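You operate a simulated robot arm through the tools that you are given. There is no shell and no other tool.

You are at the controls of a simulated robot arm. One attempt, no reset.

Task
Set the orange card's block under the laser lens: locked, focused, hose aimed.

Only the result counts: the job must be done as asked and must still hold three seconds after the hand-in. Knocking over, shifting, dropping, spilling or breaking anything else fails it.

Robot
A 6-joint arm with a two-finger gripper, fixed in place. Base frame: the origin is at the foot of the arm, x ahead of it, y to its left, z up. Lengths are in mm, angles in rad, forces in N, time in s.
Its first joint turns from -2.897 to 2.897 rad. Payload 2.45 kg.
The TCP is the grasp point between the finger pads, 20 mm short of the fingertips. In the tool frame z runs along the fingers and y along their closing line. Largest opening 140 mm; the body of the gripper starts 168 mm behind the TCP.
Orientation is that of the tool frame in the base frame, as a unit quaternion [w, x, y, z]. With the fingers straight down and closing along the base's y, the tool's x points along the base's -x, its y along +y and its z along -z.

Tools
- The arm moves only by the tool nudge_tool. Its argument "rows" is a list of rows, each a list of 7 numbers: the shift along the tool's x, y, z in mm, then the turn, a rotation vector about the tool's x, y, z in rad, then the closure, from 0 (fully open) to 1 (shut). In form: [[x, y, z, ax, ay, az, gripper], ...]. A call has 1 to 20 rows; each row shifts and turns the commanded pose from where the row before left it, along the tool's axes as they then stand. Rows are played at 5 a second. More than 50 mm and 0.15 rad between two rows, or a gripper value outside its range, and nothing of the call is played. Where a pose cannot be reached the arm comes as near as it can. A force on the tool above 90 N (or 10 N above the force at the start of the call, whichever is more), or a blocked arm, ends the call early, and 0.2 s more pass. The fingers move at their own pace (about 45 mm/s each) and stop on an object; they squeeze with about 22 N. The grip force told is the motor's: it shows also when the fingers shut on nothing. Time passes only in rows, and 0.2 s behind the last, so rows that do not move let the fingers close. The reply holds the time, the measured pose of the TCP, the force on the tool along the base axes, the opening and the grip force, in the units named above and with some noise, with the torque about the TCP (base axes, N m) and any sound that the robot's microphone picked up.
- Cameras (640 x 400 px; columns grow to the right, rows downward): "scene" is fixed at [219.8, 500.9, 1532.9]; the picture's right is [-0.56, -0.83, 0.00], its down [-0.55, 0.37, -0.75] and it looks along [0.63, -0.42, -0.66] (base axes); focal length 366 px, centre (320, 200). "wrist" rides on the gripper at [78, 11, -209] in the tool frame; the picture's right is [-0.14, 0.99, 0.00], its down [-0.92, -0.13, -0.37] and it looks along [-0.37, -0.05, 0.93] (tool axes); focal length 280 px, centre (320, 200).
- get_image(camera): a new picture of that camera. The clock stands still meanwhile.
- point_at(camera, pixels): for up to 12 pixels [column, row] of the newest picture of that camera ("zoom" is the newest enlarged one), the place [x, y, z] in the base frame of the surface seen there, good to about 2 mm. The clock stands still meanwhile.
- inspect(camera, box): a new picture of the part [left, top, right, bottom] of that camera's present view, enlarged. The clock stands still meanwhile.
- sign_off(): hands the job in; it is judged then, once.

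Leave the gripper open and the arm clear of the work at the hand-in unless told otherwise.

The tools are called as a command line: name --pt "numbers of a row" for each row, then --argument value for the rest, lists and objects as JSON in quotes. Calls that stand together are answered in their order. nudge_tool: Moves the arm, as the interface text tells. Its arguments: {"type":"object","properties":{"rows":{"type":"array","items":{"type":"array","items":{"type":"number"}}}},"required":["rows"]} The other tools are called the same way: get_image (camera) takes a picture; point_at (camera, pixels) gives the place of the surface under pixels of a picture; inspect (camera, box) takes an enlarged picture of a part of a camera's view; sign_off () hands the job in.

At the start:

```text
clock: 0.0
tcp_pos: [667.8, -182.4, 1088.9]
ee_rot: [0.0, -0.001, 1.0, 0.001]
contact_force: [-0.2, 1.0, -0.5]
torque: [0.02, 0.01, -0.01]
finger_gap: 140.1
gripper_force: 0.0
```

scene: 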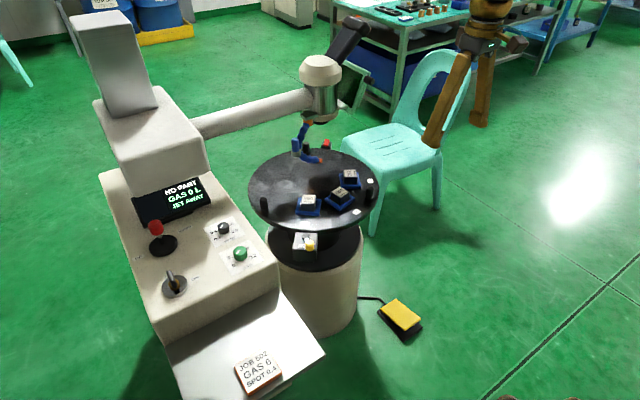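
wrist: 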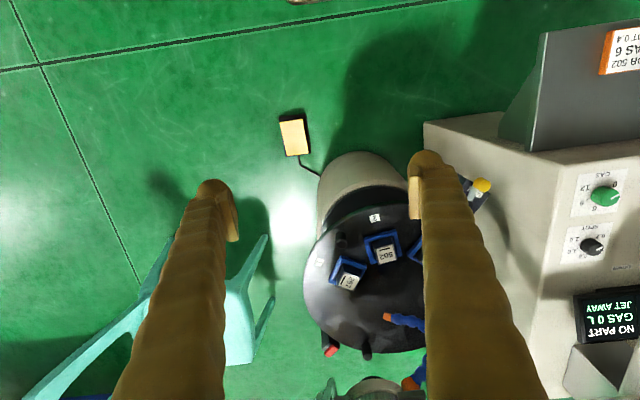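

I see a laser welder console on the left, with its screen reading "NO PART / GAS 0 L / JET AWAY", knobs, a joystick and a lever. There is a round turntable with blue fixtures holding blocks, and an orange card reading "JOB 502 GAS 6 SPOT 0.4". I'll enlarge these areas before moving anything.

inspect --camera "scene" --box '[230, 100, 390, 270]'

inspect --camera "scene" --box '[110, 160, 290, 310]'

inspect --camera "scene" --box '[200, 320, 330, 400]'

inspect --camera "wrist" --box '[290, 130, 500, 400]'

```text
2.35 times, centred on (310, 185) of scene
```

zoom: 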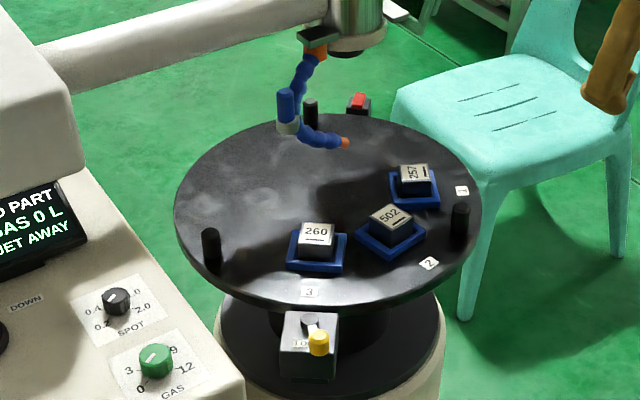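

```text
2.67 times, centred on (200, 235) of scene
```

zoom: 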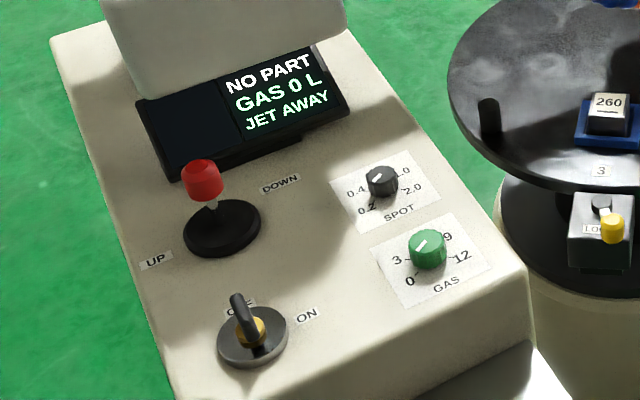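

```text
4.92 times, centred on (265, 360) of scene
```

zoom: 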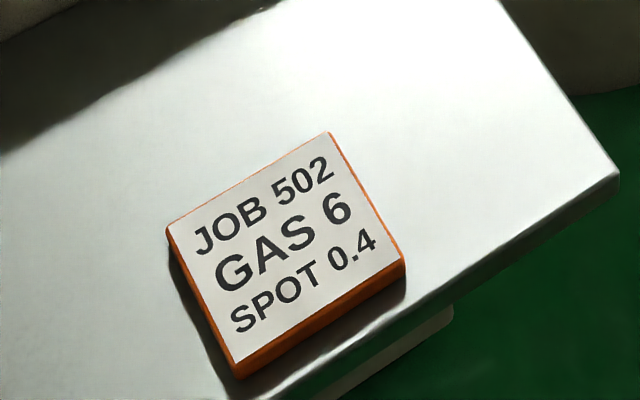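

```text
1.48 times, centred on (395, 265) of wrist
```

zoom: 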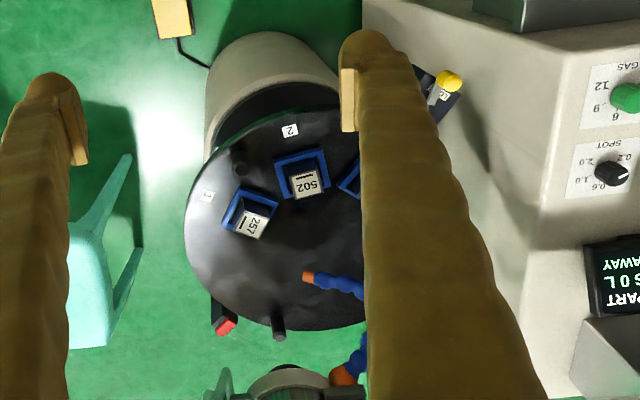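

The orange card asks for JOB 502, GAS 6, SPOT 0.4. Block 502 is on the turntable near label 2, at about (342,195). Next I'll enlarge the knobs, lock, hose and lens, and the far side of the turntable.

inspect --camera "scene" --box '[200, 210, 264, 274]'

inspect --camera "wrist" --box '[540, 150, 640, 370]'

inspect --camera "scene" --box '[280, 40, 390, 180]'

inspect --camera "scene" --box '[270, 220, 350, 270]'

inspect --camera "scene" --box '[130, 170, 220, 230]'

```text
6.25 times, centred on (232, 242) of scene
```

zoom: 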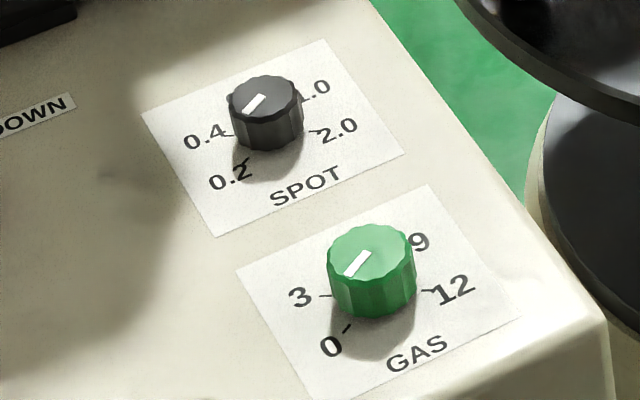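

```text
1.82 times, centred on (590, 260) of wrist
```

zoom: 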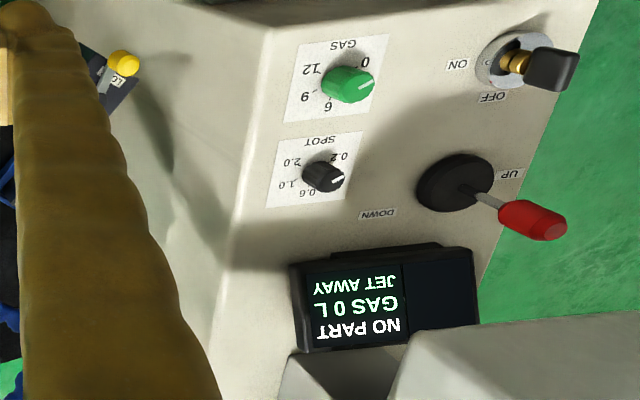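

```text
2.86 times, centred on (335, 110) of scene
```

zoom: 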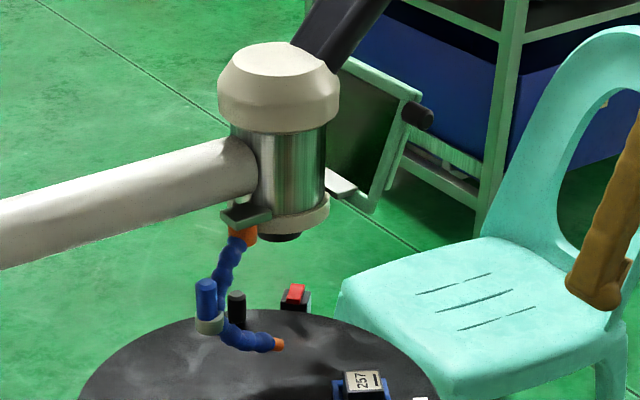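

```text
8.00 times, centred on (310, 245) of scene
```

zoom: 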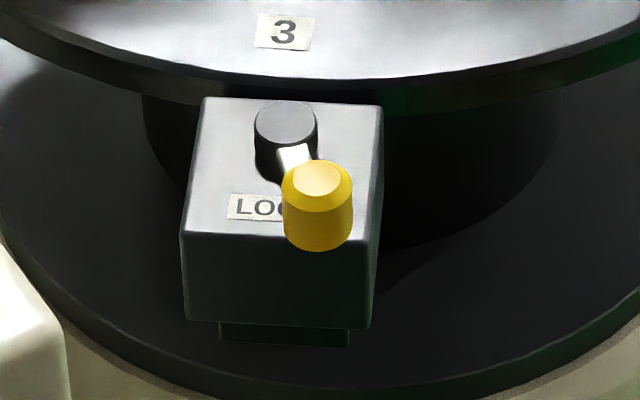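

```text
6.67 times, centred on (175, 200) of scene
```

zoom: 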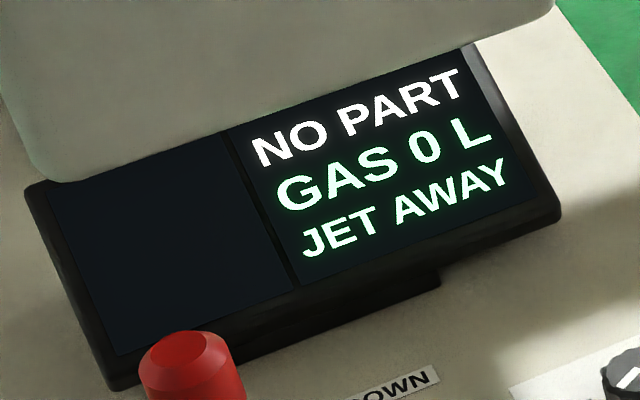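

The spot knob pointer sits at about 0.2 and the gas knob at about 0, so both differ from the card. The lock lever is at (310,245). Now I'll measure positions on the table, lens, hose, posts and lock.

get_image --camera "scene"

point_at --camera "scene" --pixels '[[308, 200], [342, 193], [348, 174], [264, 201], [370, 181], [356, 211], [307, 232], [310, 185], [248, 190], [379, 190], [310, 226], [320, 118]]'

point_at --camera "scene" --pixels '[[296, 144], [302, 130], [312, 160], [320, 161], [305, 145], [326, 142], [309, 242], [306, 236], [303, 240], [373, 188], [320, 60], [295, 155]]'

point_at --camera "scene" --pixels '[[223, 227], [240, 252], [156, 226], [165, 246], [173, 274], [175, 290], [170, 205], [228, 244], [210, 200], [258, 265], [400, 315], [258, 372]]'

```text
taken
```

scene: 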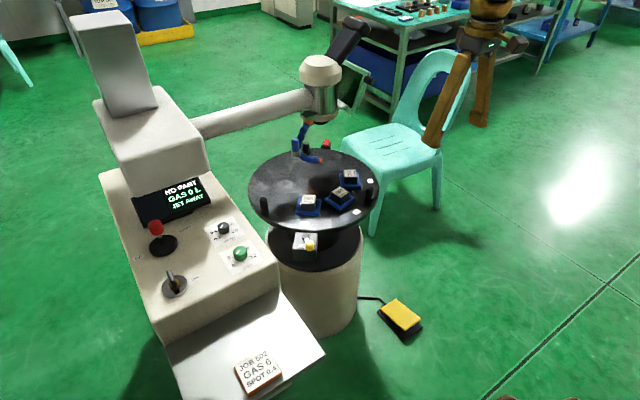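

```text
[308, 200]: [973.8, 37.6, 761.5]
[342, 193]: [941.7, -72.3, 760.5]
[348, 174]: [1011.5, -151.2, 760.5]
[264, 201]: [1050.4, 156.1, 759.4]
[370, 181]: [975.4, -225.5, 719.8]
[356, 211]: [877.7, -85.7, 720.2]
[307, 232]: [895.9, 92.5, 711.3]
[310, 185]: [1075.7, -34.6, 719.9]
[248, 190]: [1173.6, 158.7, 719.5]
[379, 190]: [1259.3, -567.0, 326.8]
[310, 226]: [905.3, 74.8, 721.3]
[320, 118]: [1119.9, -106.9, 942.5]
```

```text
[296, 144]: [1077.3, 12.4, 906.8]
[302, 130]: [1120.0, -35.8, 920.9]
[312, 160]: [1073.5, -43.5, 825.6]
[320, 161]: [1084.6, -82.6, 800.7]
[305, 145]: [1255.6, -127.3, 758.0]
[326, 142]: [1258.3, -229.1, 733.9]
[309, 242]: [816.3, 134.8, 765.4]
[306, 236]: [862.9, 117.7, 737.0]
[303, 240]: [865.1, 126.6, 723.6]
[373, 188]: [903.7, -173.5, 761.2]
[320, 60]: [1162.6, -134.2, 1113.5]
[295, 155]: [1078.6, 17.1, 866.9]
```

```text
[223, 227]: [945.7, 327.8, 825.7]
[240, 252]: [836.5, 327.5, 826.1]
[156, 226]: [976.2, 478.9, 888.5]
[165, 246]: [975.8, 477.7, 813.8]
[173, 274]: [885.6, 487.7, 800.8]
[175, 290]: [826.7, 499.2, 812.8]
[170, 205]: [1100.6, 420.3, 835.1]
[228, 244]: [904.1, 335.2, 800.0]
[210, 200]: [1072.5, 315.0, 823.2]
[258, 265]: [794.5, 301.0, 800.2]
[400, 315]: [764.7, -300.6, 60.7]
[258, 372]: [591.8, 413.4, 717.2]
```

The turntable centre works out at about (1070,-48), with its top at z≈720 and three posts at about 205 mm radius. Block 502 lines up with label 2 and sits at about -169°. The lens is somewhere near (1150,-130). I'll enlarge the head and hose and measure them more finely.

inspect --camera "scene" --box '[284, 100, 344, 170]'

point_at --camera "scene" --pixels '[[200, 125], [250, 112], [290, 100], [303, 97], [330, 100], [320, 113], [320, 120], [316, 123], [338, 112], [303, 64], [340, 64], [180, 160]]'

```text
5.71 times, centred on (314, 135) of scene
```

zoom: 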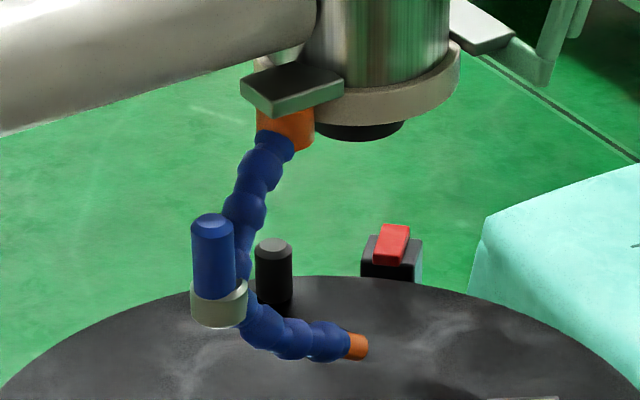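

```text
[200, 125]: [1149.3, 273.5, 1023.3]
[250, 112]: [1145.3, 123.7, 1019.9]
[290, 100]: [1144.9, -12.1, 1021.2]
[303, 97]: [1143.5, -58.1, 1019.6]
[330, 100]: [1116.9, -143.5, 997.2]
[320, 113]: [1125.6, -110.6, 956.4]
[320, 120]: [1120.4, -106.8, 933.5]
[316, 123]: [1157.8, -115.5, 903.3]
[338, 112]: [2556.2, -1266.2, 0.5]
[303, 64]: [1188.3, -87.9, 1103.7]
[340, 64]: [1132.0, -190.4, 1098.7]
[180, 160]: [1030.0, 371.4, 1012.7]
```

I'll take finer points from this zoom: the hose handle top (213,225), grey ring (218,305), nozzle tip (358,346), orange mount (285,130), lens rim, and the red item behind at (390,245).

point_at --camera "zoom" --pixels '[[213, 225], [213, 260], [218, 305], [200, 300], [240, 300], [358, 346], [345, 346], [325, 342], [295, 338], [265, 325], [285, 130], [268, 145]]'

point_at --camera "zoom" --pixels '[[245, 210], [255, 175], [240, 265], [290, 90], [330, 130], [360, 133], [395, 128], [390, 245], [390, 272], [273, 245], [385, 105], [450, 75]]'

```text
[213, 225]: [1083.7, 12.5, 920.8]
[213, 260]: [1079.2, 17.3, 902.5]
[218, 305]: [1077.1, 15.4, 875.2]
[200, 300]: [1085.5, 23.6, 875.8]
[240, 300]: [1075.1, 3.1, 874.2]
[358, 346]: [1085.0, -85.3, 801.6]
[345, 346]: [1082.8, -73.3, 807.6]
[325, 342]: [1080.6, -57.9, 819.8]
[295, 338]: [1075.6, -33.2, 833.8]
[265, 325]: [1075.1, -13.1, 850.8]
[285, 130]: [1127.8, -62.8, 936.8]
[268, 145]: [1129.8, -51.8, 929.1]
```

```text
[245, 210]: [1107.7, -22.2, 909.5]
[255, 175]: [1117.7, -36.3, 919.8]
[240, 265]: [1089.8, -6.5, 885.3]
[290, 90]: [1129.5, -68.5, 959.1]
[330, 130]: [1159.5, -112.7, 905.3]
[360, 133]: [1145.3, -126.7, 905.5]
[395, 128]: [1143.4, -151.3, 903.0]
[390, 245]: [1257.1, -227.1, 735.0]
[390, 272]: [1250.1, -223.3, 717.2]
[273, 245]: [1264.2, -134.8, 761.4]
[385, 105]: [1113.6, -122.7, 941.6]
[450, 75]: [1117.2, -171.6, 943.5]
```

The lens bottom is at z≈903 and its axis at about (1165,-139). The hose handle is at (1082,12,~900) and the nozzle tip at (1085,-85,801), so the nozzle points away from the lens spot. The floor is z≈0. I'll move the arm, in free space, above the near side of the table for a closer look.

nudge_tool --pt "-30 40 0 0 0 0 0" --pt "-30 40 0 0 0 0 0" --pt "-30 40 0 0 0 0 0" --pt "-30 40 0 0 0 0 0" --pt "0 0 0 0 0 0 0"

get_image --camera "wrist"

get_image --camera "scene"

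```text
clock: 1.2
tcp_pos: [787.2, -20.6, 1089.2]
ee_rot: [0.0, 0.0, 1.0, -0.001]
contact_force: [0.1, 0.1, -0.6]
torque: [0.02, 0.04, 0.01]
finger_gap: 139.9
gripper_force: 0.0
```

```text
taken
```

wrist: 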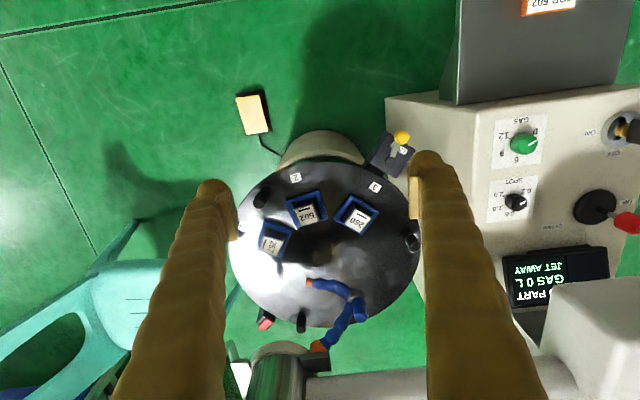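

```text
taken
```

scene: 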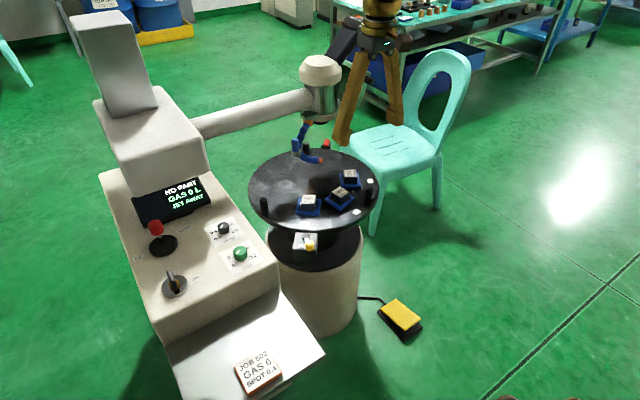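

In this wrist view the table sits between the fingers, with the lock's yellow knob at (402,138), the blocks in the middle and the hose at (335,300). I'll enlarge the key areas.

inspect --camera "wrist" --box '[230, 130, 430, 350]'

inspect --camera "wrist" --box '[480, 100, 640, 320]'

inspect --camera "wrist" --box '[360, 120, 430, 180]'

```text
1.82 times, centred on (330, 240) of wrist
```

zoom: 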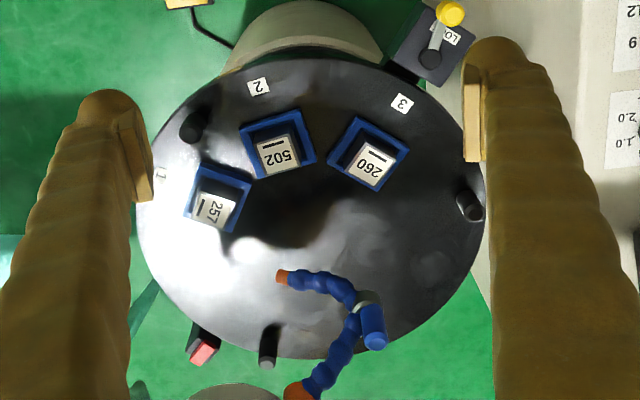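

```text
1.82 times, centred on (560, 210) of wrist
```

zoom: 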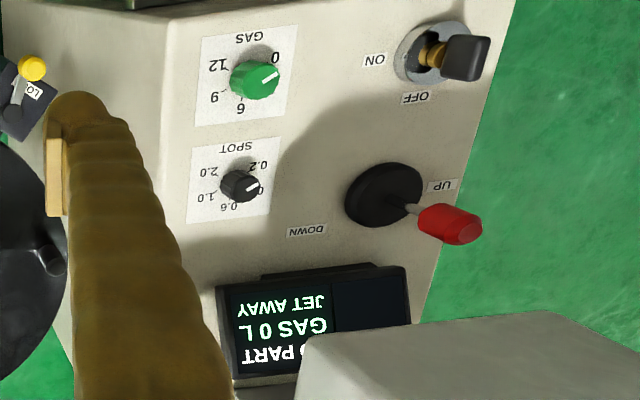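

```text
6.67 times, centred on (395, 150) of wrist
```

zoom: 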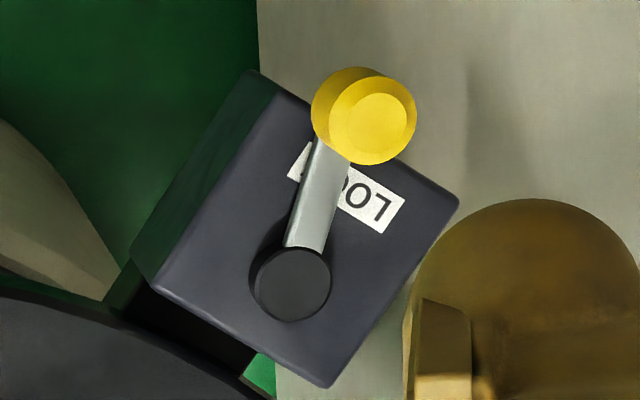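

The red marker at the back rim sits at the same angle as the lens, so it looks like an index pointer. The lock lever points outward over its "LOCK" label. I'll measure the lever hub, the yellow knob and the label.

point_at --camera "zoom" --pixels '[[290, 285], [372, 122], [318, 200], [370, 205], [305, 160], [250, 90], [440, 200], [320, 370], [150, 280], [340, 90], [280, 300], [300, 300]]'

inspect --camera "scene" --box '[285, 215, 335, 260]'

```text
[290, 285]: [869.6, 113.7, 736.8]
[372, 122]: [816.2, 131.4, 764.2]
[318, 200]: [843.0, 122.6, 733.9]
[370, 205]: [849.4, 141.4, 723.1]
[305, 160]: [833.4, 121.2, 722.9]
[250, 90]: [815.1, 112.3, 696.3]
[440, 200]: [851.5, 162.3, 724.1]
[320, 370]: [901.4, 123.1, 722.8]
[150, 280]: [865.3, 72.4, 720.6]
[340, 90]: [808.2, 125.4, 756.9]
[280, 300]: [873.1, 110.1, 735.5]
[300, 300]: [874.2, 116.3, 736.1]
```

```text
8.89 times, centred on (310, 238) of scene
```

zoom: 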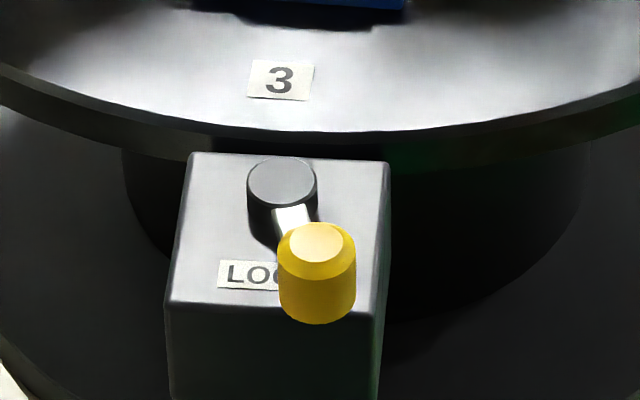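

The lever hub is at (872,113,736) and the yellow knob at (816,131,765). I can't yet tell whether that is locked. Next I'll go above the post at about (904,-173), turning the tool so its closing line follows the table's tangent, then look again.

nudge_tool --pt "-19.5 -25.3 31 0 0 0 0.3" --pt "-19.5 -25.3 31 0 0 0 0.5" --pt "-19.5 -25.3 31 0 0 0 0.5" --pt "-19.5 -25.3 31 0 0 0 0.5" --pt "-19.5 -25.3 31 0 0 0 0.5" --pt "-19.5 -25.3 31 0 0 0 0.5" --pt "0 0 0 0 0 -0.129 0.5" --pt "0 0 0 0 0 -0.129 0.5" --pt "0 0 0 0 0 -0.129 0.5" --pt "0 0 0 0 0 -0.129 0.5" --pt "0 0 0 0 0 -0.128 0.5" --pt "0 0 0 0 0 0 0.5"

get_image --camera "wrist"

get_image --camera "scene"

```text
clock: 3.8
tcp_pos: [903.6, -174.4, 903.1]
ee_rot: [0.0, -0.317, 0.948, 0.0]
contact_force: [0.6, -0.2, -0.4]
torque: [-0.02, 0.03, 0.03]
finger_gap: 69.9
gripper_force: 0.1
```

```text
taken
```

wrist: 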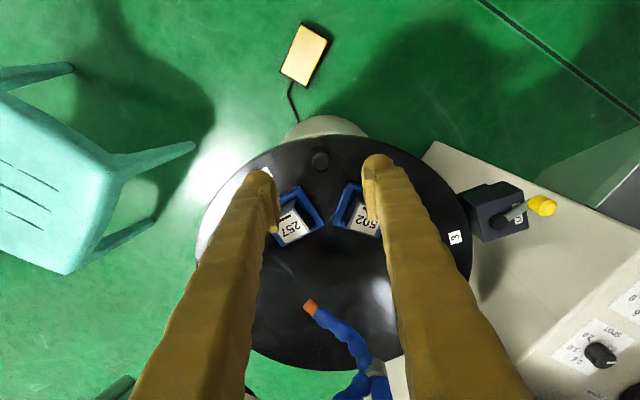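

```text
taken
```

scene: 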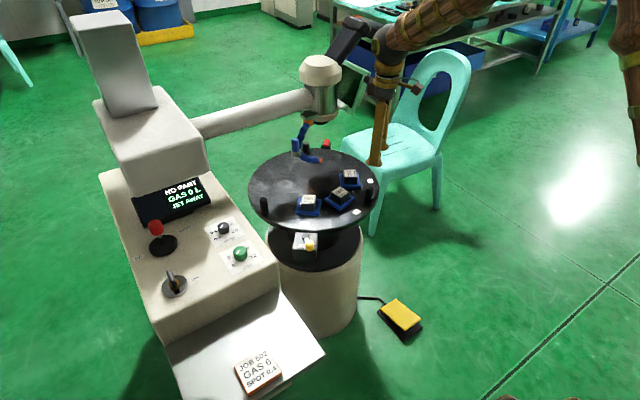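

The post is seen at about (320,160), centred between the fingers. I'll measure its top and the nests.

point_at --camera "wrist" --pixels '[[320, 157], [314, 157], [327, 157], [320, 152], [320, 162], [320, 167], [298, 233], [378, 223], [455, 237], [278, 200], [335, 215], [313, 306]]'

inspect --camera "wrist" --box '[280, 130, 360, 190]'

```text
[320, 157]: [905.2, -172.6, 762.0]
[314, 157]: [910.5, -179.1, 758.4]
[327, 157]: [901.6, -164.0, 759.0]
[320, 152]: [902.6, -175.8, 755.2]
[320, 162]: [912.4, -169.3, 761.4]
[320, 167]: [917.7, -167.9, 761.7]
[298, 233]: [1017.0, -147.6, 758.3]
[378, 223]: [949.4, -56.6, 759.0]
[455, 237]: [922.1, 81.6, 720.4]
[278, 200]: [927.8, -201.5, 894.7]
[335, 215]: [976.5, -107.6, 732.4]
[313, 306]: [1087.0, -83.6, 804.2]
```

```text
6.67 times, centred on (320, 160) of wrist
```

zoom: 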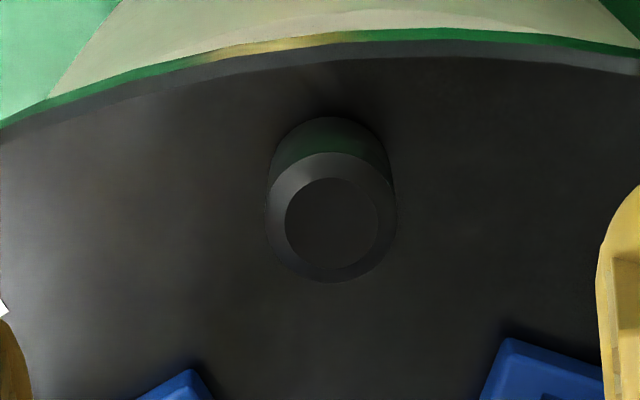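

The post's top centre is at about (912,-169,762) and it's about 24 mm across. I'll lower the open fingers (70 mm gap) around it, clear of the nests, with the tips at z≈730.

nudge_tool --pt "-5 0 38 0 0 0 0.5" --pt "-5.5 0 38 0 0 0 0.5" --pt "0 0 38 0 0 0 0.5" --pt "0 0 37 0 0 0 0.5" --pt "0 0 0 0 0 0 0.5"

get_image --camera "wrist"

get_image --camera "scene"

```text
clock: 5.0
tcp_pos: [911.0, -169.2, 752.8]
ee_rot: [0.0, -0.316, 0.949, 0.0]
contact_force: [0.5, 0.1, -0.1]
torque: [-0.03, 0.01, -0.03]
finger_gap: 70.1
gripper_force: 0.1
```

```text
taken
```

wrist: 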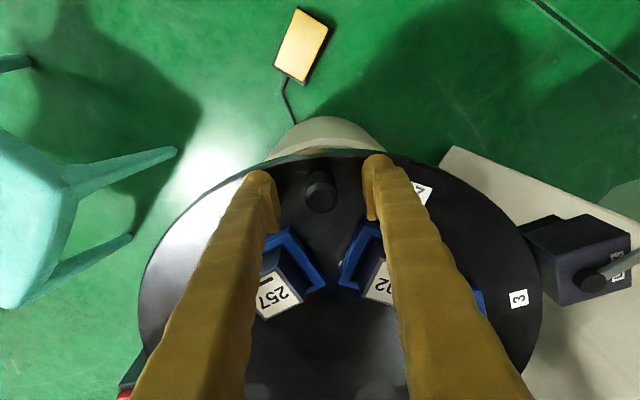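

```text
taken
```

scene: 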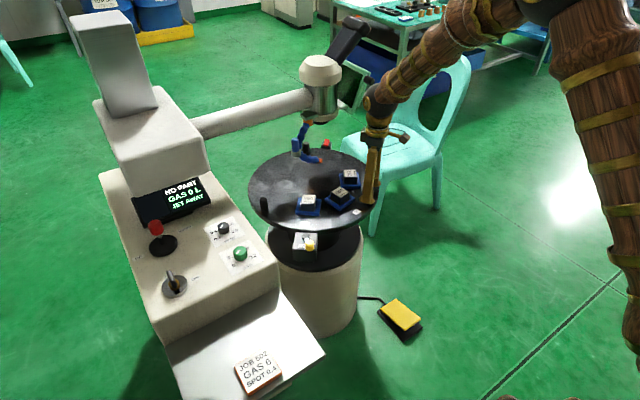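

The fingers straddle the post with no contact. I'll close to about a 30 mm gap to cage it, then push gently in the counter-clockwise direction (tool -y) in small steps, to see whether the table is free.

nudge_tool --pt "0 0 0 0 0 0 0.65" --pt "0 0 0 0 0 0 0.78" --pt "0 0 0 0 0 0 0.78" --pt "0 0 0 0 0 0 0.78"

nudge_tool --pt "0 -2 0 0 0 0 0.78" --pt "0 -2 0 0 0 0 0.78" --pt "0 -2 0 0 0 0 0.78" --pt "0 0 0 0 0 0 0.78"

get_image --camera "wrist"

```text
clock: 6.0
tcp_pos: [913.1, -168.6, 752.5]
ee_rot: [0.0, -0.316, 0.949, 0.0]
contact_force: [-0.3, 1.1, 0.3]
torque: [-0.01, 0.03, 0.0]
finger_gap: 30.9
gripper_force: 0.0
```

```text
clock: 7.0
tcp_pos: [915.8, -172.9, 751.9]
ee_rot: [0.0, -0.316, 0.949, 0.0]
contact_force: [-3.3, 1.2, -0.5]
torque: [0.03, 0.05, 0.0]
finger_gap: 33.0
gripper_force: 1.2
```

```text
taken
```

wrist: 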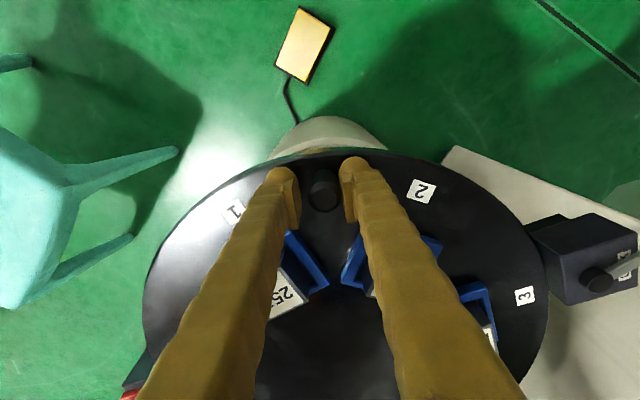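

The finger has reached the post with about 3.5 N. I'll push a few millimetres more and watch the force to see whether the table gives.

nudge_tool --pt "0 -2 0 0 0 0 0.78" --pt "0 -2 0 0 0 0 0.78" --pt "0 -2 0 0 0 0 0.78" --pt "0 0 0 0 0 0 0.78"

get_image --camera "scene"

point_at --camera "scene" --pixels '[[342, 193], [356, 211], [307, 232], [264, 201]]'

```text
clock: 8.0
tcp_pos: [919.2, -177.0, 752.1]
ee_rot: [0.0, -0.316, 0.949, 0.0]
contact_force: [-1.1, 1.4, -0.9]
torque: [0.01, 0.0, -0.05]
finger_gap: 32.0
gripper_force: 1.0
```

```text
taken
```

scene: 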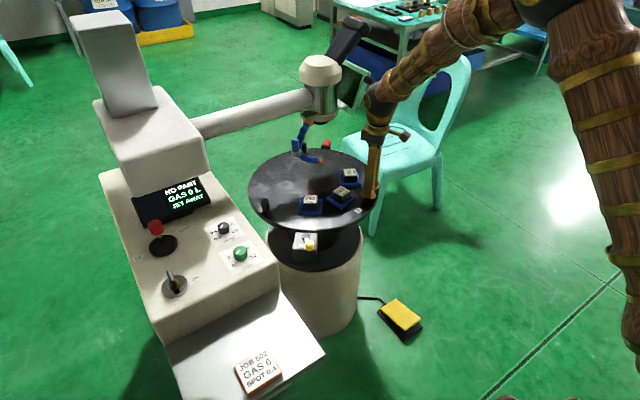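

```text
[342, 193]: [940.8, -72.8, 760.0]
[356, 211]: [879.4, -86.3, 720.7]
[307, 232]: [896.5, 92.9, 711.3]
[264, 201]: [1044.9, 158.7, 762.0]
```

The blocks shifted slightly and the push force is only 1–3 N, so the table is free. I'll keep pushing the post along its arc, turning the tool with it, in steps of about 8 mm.

nudge_tool --pt "-0.2 -8 0 0 0 -0.048 0.78" --pt "-0.2 -8 0 0 0 -0.048 0.78" --pt "-0.2 -8 0 0 0 -0.048 0.78" --pt "-0.2 -8 0 0 0 -0.048 0.78" --pt "-0.2 -8 0 0 0 -0.048 0.78" --pt "0 0 0 0 0 0 0.78"

get_image --camera "wrist"

get_image --camera "scene"

```text
clock: 9.4
tcp_pos: [947.1, -206.6, 754.7]
ee_rot: [-0.001, -0.429, 0.903, 0.0]
contact_force: [0.3, 0.4, -0.3]
torque: [0.02, -0.02, -0.02]
finger_gap: 30.8
gripper_force: 0.1
```

```text
taken
```

wrist: 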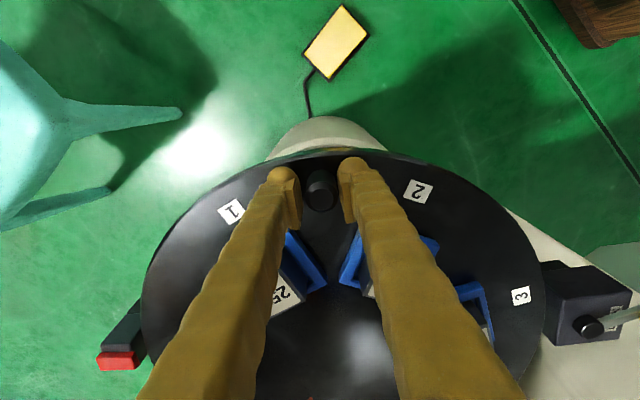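

```text
taken
```

scene: 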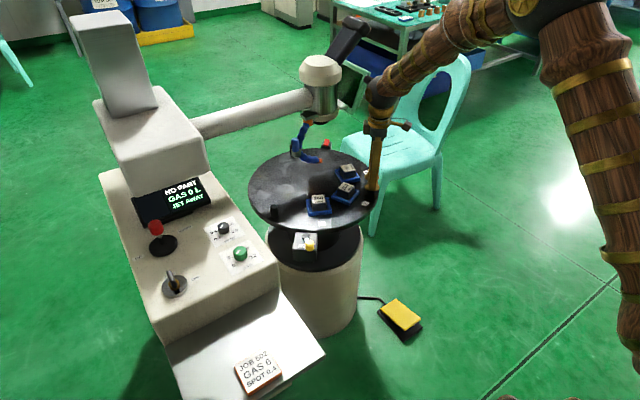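

The table follows smoothly. I'll continue along the arc.

nudge_tool --pt "-0.2 -8 0 0 0 -0.04 0.78" --pt "-0.2 -8 0 0 0 -0.04 0.78" --pt "-0.2 -8 0 0 0 -0.04 0.78" --pt "-0.2 -8 0 0 0 -0.04 0.78" --pt "-0.2 -8 0 0 0 -0.04 0.78" --pt "-0.2 -8 0 0 0 -0.04 0.78" --pt "0 0 0 0 0 0 0.78"

get_image --camera "wrist"

get_image --camera "scene"

```text
clock: 11.0
tcp_pos: [986.8, -232.8, 753.5]
ee_rot: [0.0, -0.533, 0.846, 0.0]
contact_force: [-0.3, -0.3, 0.4]
torque: [0.02, 0.0, 0.0]
finger_gap: 30.9
gripper_force: 0.1
```

```text
taken
```

wrist: 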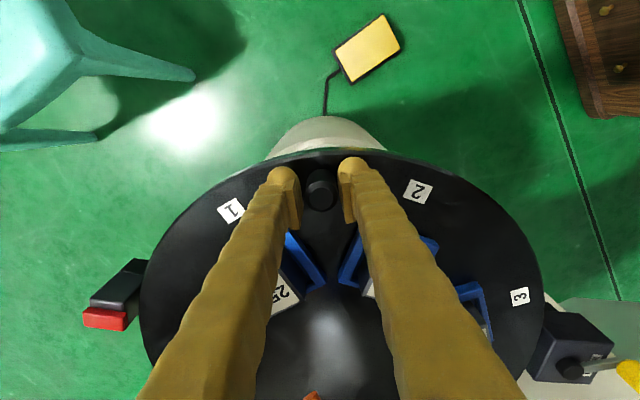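

```text
taken
```

scene: 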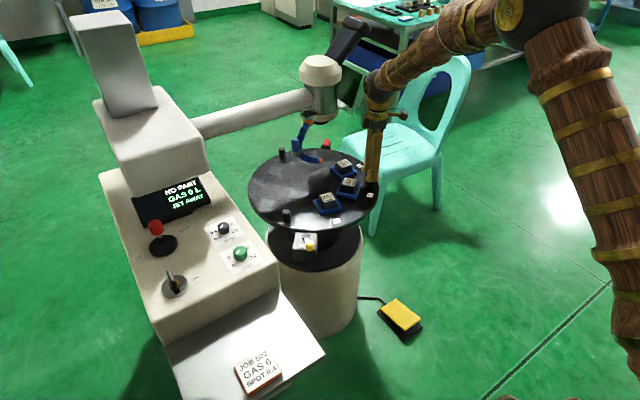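

The post is now at about 245° and needs no more pushing. The next post is coming into reach at scene (286,214). I'll open the fingers, lift straight up, and measure that post.

nudge_tool --pt "0 0 0 0 0 0 0.6" --pt "0 0 0 0 0 0 0.5" --pt "0 0 0 0 0 0 0.5" --pt "0 0 -30 0 0 0 0.5" --pt "0 0 -40 0 0 0 0.5" --pt "0 0 -40 0 0 0 0.5" --pt "0 0 -40 0 0 0 0.5" --pt "0 0 0 0 0 0 0.5"

get_image --camera "scene"

point_at --camera "scene" --pixels '[[286, 212], [282, 151], [370, 182], [343, 164], [349, 184], [326, 199], [335, 221], [370, 195]]'

```text
clock: 12.8
tcp_pos: [987.2, -230.7, 903.5]
ee_rot: [0.0, -0.532, 0.847, 0.0]
contact_force: [-0.4, -0.5, -0.1]
torque: [0.01, -0.03, -0.01]
finger_gap: 69.8
gripper_force: 0.0
```

```text
taken
```

scene: 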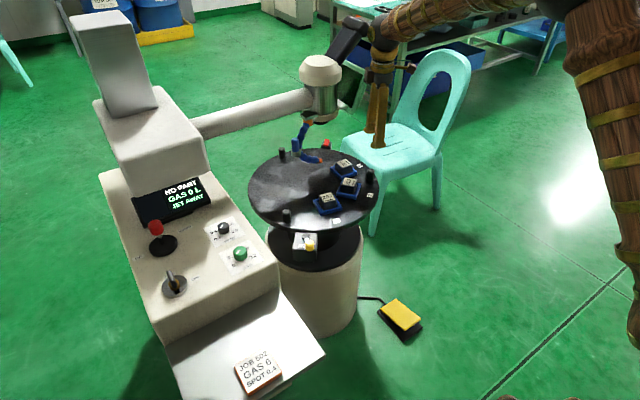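

```text
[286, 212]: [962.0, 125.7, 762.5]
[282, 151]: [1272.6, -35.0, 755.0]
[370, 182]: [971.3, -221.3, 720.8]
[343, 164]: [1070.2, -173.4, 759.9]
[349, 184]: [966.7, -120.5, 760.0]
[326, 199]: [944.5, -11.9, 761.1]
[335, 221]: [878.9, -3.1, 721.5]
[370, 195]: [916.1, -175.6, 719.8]
```

The post's top is at about (962,126,762). I'll back off in -x for clearance from the hose and head, then turn the tool to match that post's tangent.

nudge_tool --pt "17 35 0 0 0 0 0.5" --pt "17 35 0 0 0 0 0.5" --pt "17 35 0 0 0 0 0.5" --pt "0 0 0 0 0 0.142 0.5" --pt "0 0 0 0 0 0.142 0.5" --pt "0 0 0 0 0 0.142 0.5" --pt "0 0 0 0 0 0.142 0.5" --pt "0 0 0 0 0 0.142 0.5" --pt "0 0 0 0 0 0.142 0.5" --pt "0 0 0 0 0 0.142 0.5" --pt "0 0 0 0 0 0.142 0.5" --pt "0 0 0 0 0 0.142 0.5" --pt "0 0 0 0 0 0.142 0.5" --pt "0 0 0 0 0 0.142 0.5" --pt "0 0 0 0 0 0.142 0.5" --pt "0 0 0 0 0 0.142 0.5" --pt "0 0 0 0 0 0.142 0.5" --pt "0 0 0 0 0 0.142 0.5" --pt "0 0 0 0 0 0 0.5"

get_image --camera "scene"

```text
clock: 16.8
tcp_pos: [872.6, -232.3, 902.8]
ee_rot: [0.0, 0.483, 0.876, 0.0]
contact_force: [-0.4, 0.0, 0.8]
torque: [0.03, -0.01, 0.0]
finger_gap: 70.0
gripper_force: 0.2
```

```text
taken
```

scene: 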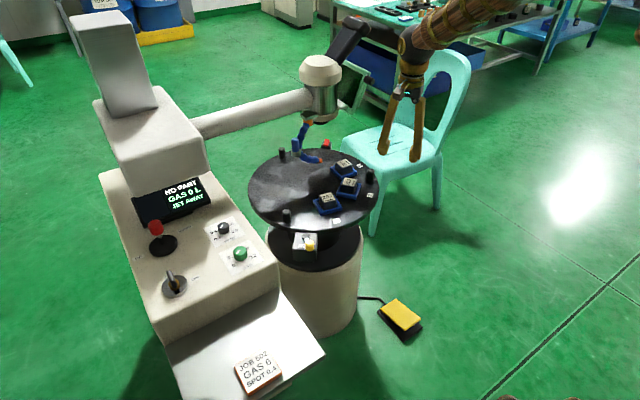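

The tool is aligned at about 122°. Now I'll cross to above the second post at (962,126), staying at z≈903 and clear of the hose.

nudge_tool --pt "28.3 29.6 0 0 0 0 0.5" --pt "28.3 29.6 0 0 0 0 0.5" --pt "28.3 29.6 0 0 0 0 0.5" --pt "28.3 29.6 0 0 0 0 0.5" --pt "28.3 29.6 0 0 0 0 0.5" --pt "28.3 29.6 0 0 0 0 0.5" --pt "28.3 29.6 0 0 0 0 0.5" --pt "28.3 29.6 0 0 0 0 0.5" --pt "28.3 29.6 0 0 0 0 0.5" --pt "0 0 0 0 0 0 0.5"

get_image --camera "wrist"

inspect --camera "wrist" --box '[270, 130, 370, 200]'

```text
clock: 19.0
tcp_pos: [962.0, 126.6, 902.5]
ee_rot: [0.0, 0.483, 0.876, -0.001]
contact_force: [-0.9, 0.2, 0.2]
torque: [0.01, -0.05, 0.0]
finger_gap: 70.0
gripper_force: 0.0
```

```text
taken
```

wrist: 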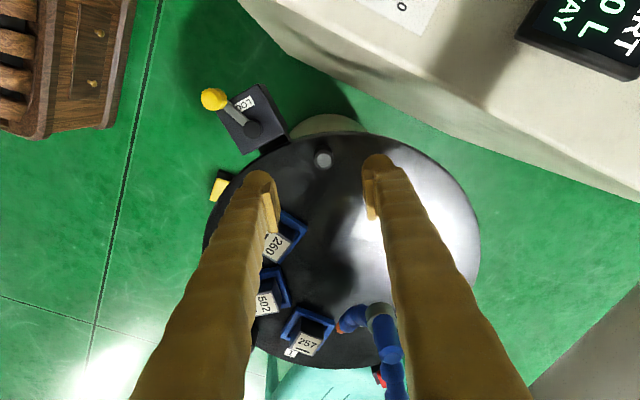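

```text
5.71 times, centred on (320, 165) of wrist
```

zoom: 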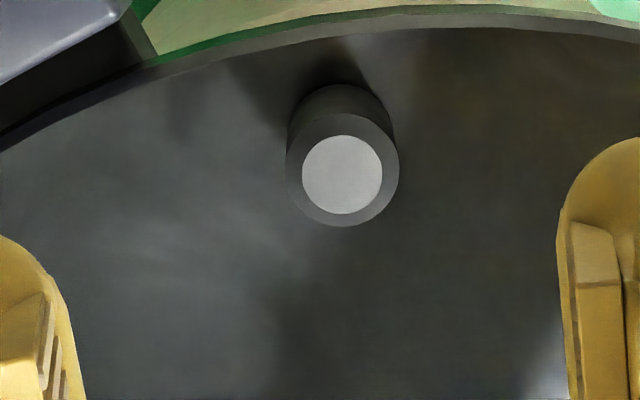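

The post's top is at zoom (342,175). I'll measure it there.

point_at --camera "zoom" --pixels '[[342, 175], [300, 175], [385, 175], [342, 140], [342, 210]]'

inspect --camera "wrist" --box '[190, 70, 300, 160]'

point_at --camera "wrist" --pixels '[[379, 318], [390, 340], [350, 322], [342, 328], [310, 343], [268, 300], [278, 245], [254, 132]]'

```text
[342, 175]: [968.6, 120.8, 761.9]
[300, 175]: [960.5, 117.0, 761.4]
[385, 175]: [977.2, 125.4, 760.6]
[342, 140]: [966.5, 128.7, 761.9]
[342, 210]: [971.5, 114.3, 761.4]
```

```text
4.44 times, centred on (245, 115) of wrist
```

zoom: 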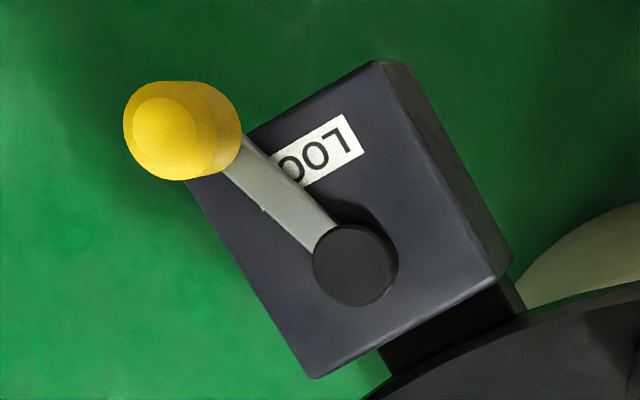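

```text
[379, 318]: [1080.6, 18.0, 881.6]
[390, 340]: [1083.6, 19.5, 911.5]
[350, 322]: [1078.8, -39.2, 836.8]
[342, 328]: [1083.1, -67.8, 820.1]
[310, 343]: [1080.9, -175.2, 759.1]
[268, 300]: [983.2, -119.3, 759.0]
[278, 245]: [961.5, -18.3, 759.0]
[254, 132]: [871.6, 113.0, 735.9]
```

The post's centre is (969,121). I'll shift slightly and lower the fingers around it, clear of the lock box.

nudge_tool --pt "-8.4 2.8 30 0 0 0 0.5" --pt "0 0 40 0 0 0 0.5" --pt "0 0 40 0 0 0 0.5" --pt "0 0 40 0 0 0 0.5" --pt "0 0 0 0 0 0 0.65" --pt "0 0 0 0 0 0 0.78" --pt "0 0 0 0 0 0 0.78" --pt "0 0 0 0 0 0 0.78"

get_image --camera "wrist"

```text
clock: 20.8
tcp_pos: [966.6, 119.8, 751.4]
ee_rot: [0.001, 0.483, 0.876, -0.001]
contact_force: [1.5, 1.1, -1.0]
torque: [-0.01, 0.02, 0.04]
finger_gap: 31.6
gripper_force: 0.7
```

```text
taken
```

wrist: 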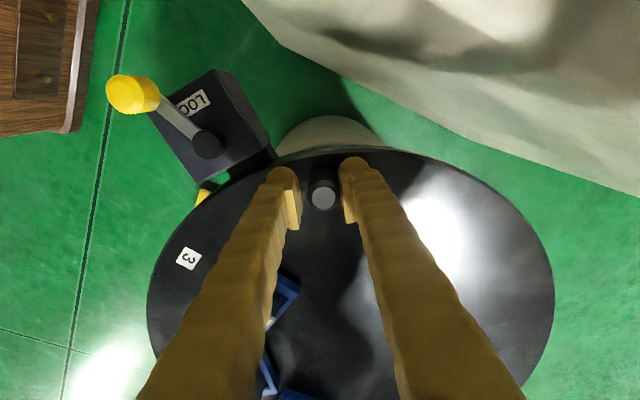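

The post is caged. I'll push counter-clockwise along the arc in steps of 0.05 rad (10 mm) and check partway.

nudge_tool --pt "-0.25 -10 0 0 0 -0.05 0.78" --pt "-0.25 -10 0 0 0 -0.05 0.78" --pt "-0.25 -10 0 0 0 -0.05 0.78" --pt "-0.25 -10 0 0 0 -0.05 0.78" --pt "-0.25 -10 0 0 0 -0.05 0.78" --pt "-0.25 -10 0 0 0 -0.05 0.78" --pt "-0.25 -10 0 0 0 -0.05 0.78" --pt "-0.25 -10 0 0 0 -0.05 0.78" --pt "-0.25 -10 0 0 0 -0.05 0.78" --pt "-0.25 -10 0 0 0 -0.05 0.78" --pt "0 0 0 0 0 0 0.78"

get_image --camera "scene"

get_image --camera "wrist"

```text
clock: 23.2
tcp_pos: [898.3, 47.7, 751.6]
ee_rot: [0.0, 0.251, 0.968, 0.0]
contact_force: [0.4, -0.4, 0.0]
torque: [-0.01, -0.04, 0.01]
finger_gap: 31.0
gripper_force: 0.0
```

```text
taken
```

scene: 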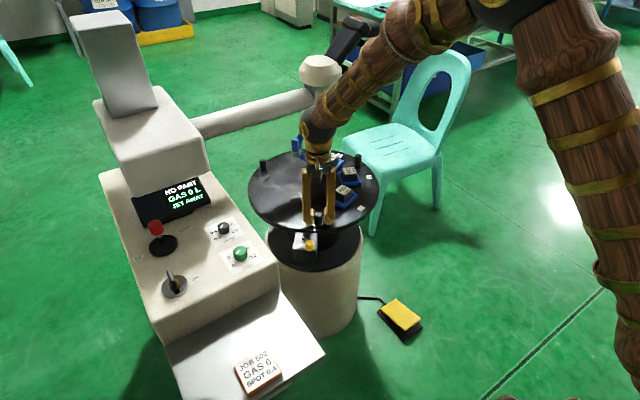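

```text
taken
```

wrist: 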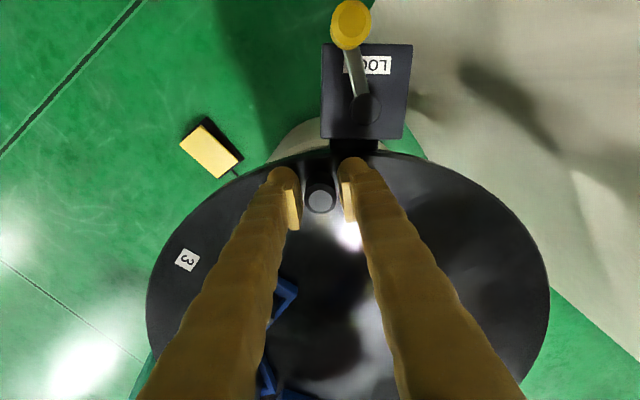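

The table is turning smoothly and the post is at about 151°. I'll continue for about 0.9 rad, then measure before the final approach.

nudge_tool --pt "-0.25 -10 0 0 0 -0.05 0.78" --pt "-0.25 -10 0 0 0 -0.05 0.78" --pt "-0.25 -10 0 0 0 -0.05 0.78" --pt "-0.25 -10 0 0 0 -0.05 0.78" --pt "-0.25 -10 0 0 0 -0.05 0.78" --pt "-0.25 -10 0 0 0 -0.05 0.78" --pt "-0.25 -10 0 0 0 -0.05 0.78" --pt "-0.25 -10 0 0 0 -0.05 0.78" --pt "-0.25 -10 0 0 0 -0.05 0.78" --pt "-0.25 -10 0 0 0 -0.05 0.78" --pt "-0.25 -10 0 0 0 -0.05 0.78" --pt "-0.25 -10 0 0 0 -0.05 0.78" --pt "-0.25 -10 0 0 0 -0.05 0.78" --pt "-0.25 -10 0 0 0 -0.05 0.78" --pt "-0.25 -10 0 0 0 -0.05 0.78" --pt "-0.25 -10 0 0 0 -0.05 0.78" --pt "-0.25 -10 0 0 0 -0.05 0.78" --pt "0 0 0 0 0 0 0.78"

get_image --camera "scene"

inspect --camera "scene" --box '[270, 100, 390, 190]'

get_image --camera "wrist"

```text
clock: 27.0
tcp_pos: [885.3, -116.1, 752.3]
ee_rot: [-0.001, -0.17, 0.986, 0.0]
contact_force: [-0.4, -0.6, -0.8]
torque: [0.0, -0.01, -0.03]
finger_gap: 30.6
gripper_force: 0.0
```

```text
taken
```

scene: 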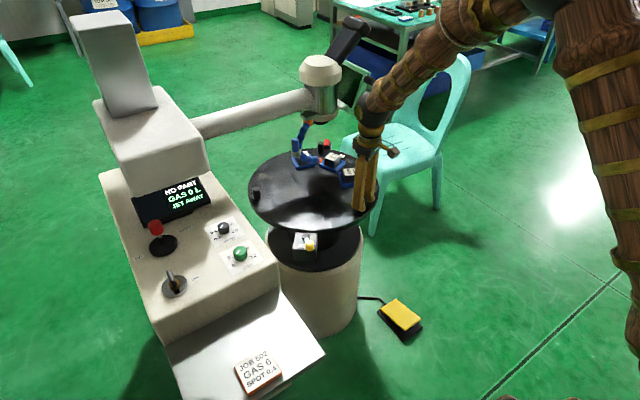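

```text
4.44 times, centred on (330, 145) of scene
```

zoom: 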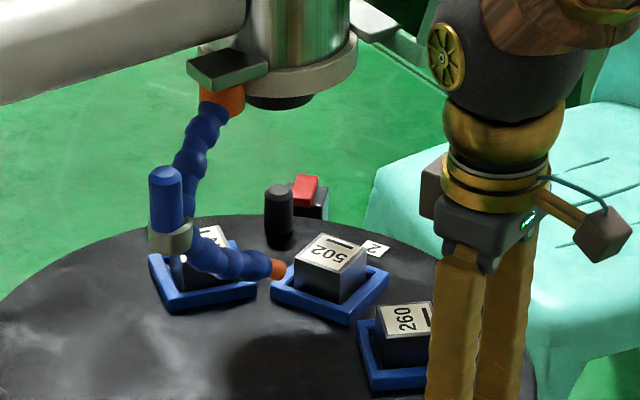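

```text
taken
```

wrist: 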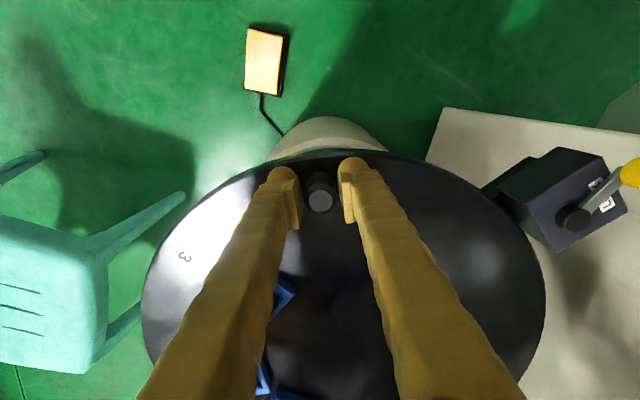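

Block 502 is now close to the lens, with its top at zoom (332,253) and label 2 at (375,248). I'll measure it to compute the remaining angle.

point_at --camera "zoom" --pixels '[[332, 253], [322, 236], [363, 249], [348, 275], [298, 261], [375, 248], [305, 190], [280, 190], [250, 262], [278, 268], [310, 215]]'

```text
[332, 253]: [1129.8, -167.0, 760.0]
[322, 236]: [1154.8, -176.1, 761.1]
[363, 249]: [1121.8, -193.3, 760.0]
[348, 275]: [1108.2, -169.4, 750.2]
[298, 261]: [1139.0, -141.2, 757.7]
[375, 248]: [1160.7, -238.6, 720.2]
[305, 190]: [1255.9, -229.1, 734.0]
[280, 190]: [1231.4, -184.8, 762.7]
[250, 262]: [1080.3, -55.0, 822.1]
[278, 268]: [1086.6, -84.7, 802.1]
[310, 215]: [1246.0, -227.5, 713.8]
```

Block 502 is at about -64.7°, and the lens and marker are at about -44.5°, so roughly 20° remain. I'll go another 0.3 rad, then check the display.

nudge_tool --pt "-0.25 -10 0 0 0 -0.05 0.78" --pt "-0.25 -10 0 0 0 -0.05 0.78" --pt "-0.25 -10 0 0 0 -0.05 0.78" --pt "-0.25 -10 0 0 0 -0.05 0.78" --pt "-0.25 -10 0 0 0 -0.05 0.78" --pt "-0.2 -8 0 0 0 -0.04 0.78" --pt "0 0 0 0 0 0 0.78"

inspect --camera "scene" --box '[270, 100, 390, 190]'

inspect --camera "scene" --box '[120, 160, 220, 230]'

```text
clock: 28.6
tcp_pos: [912.8, -168.5, 752.3]
ee_rot: [0.0, -0.31, 0.951, 0.001]
contact_force: [0.1, -0.5, 0.7]
torque: [-0.02, 0.01, 0.02]
finger_gap: 30.6
gripper_force: 0.0
```

```text
4.44 times, centred on (330, 145) of scene
```

zoom: 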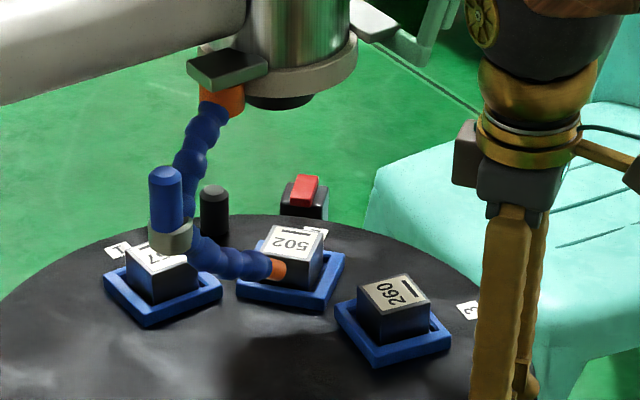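

```text
5.71 times, centred on (170, 195) of scene
```

zoom: 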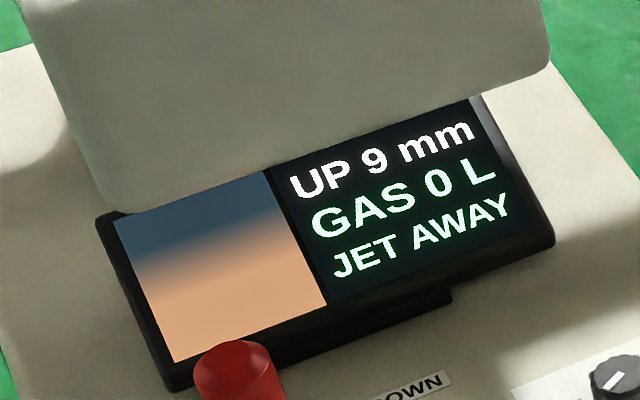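

The display now shows a blurred image, "UP 9 mm", "GAS 0 L" and "JET AWAY". I'll measure the block top and label 2 against the marker to finish the rotation.

inspect --camera "scene" --box '[310, 130, 350, 165]'

```text
11.43 times, centred on (330, 148) of scene
```

zoom: 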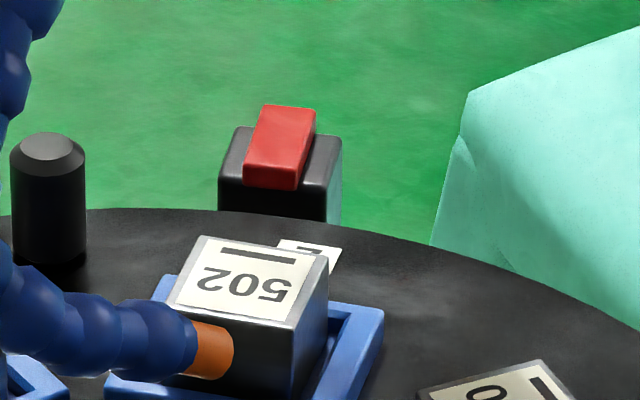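

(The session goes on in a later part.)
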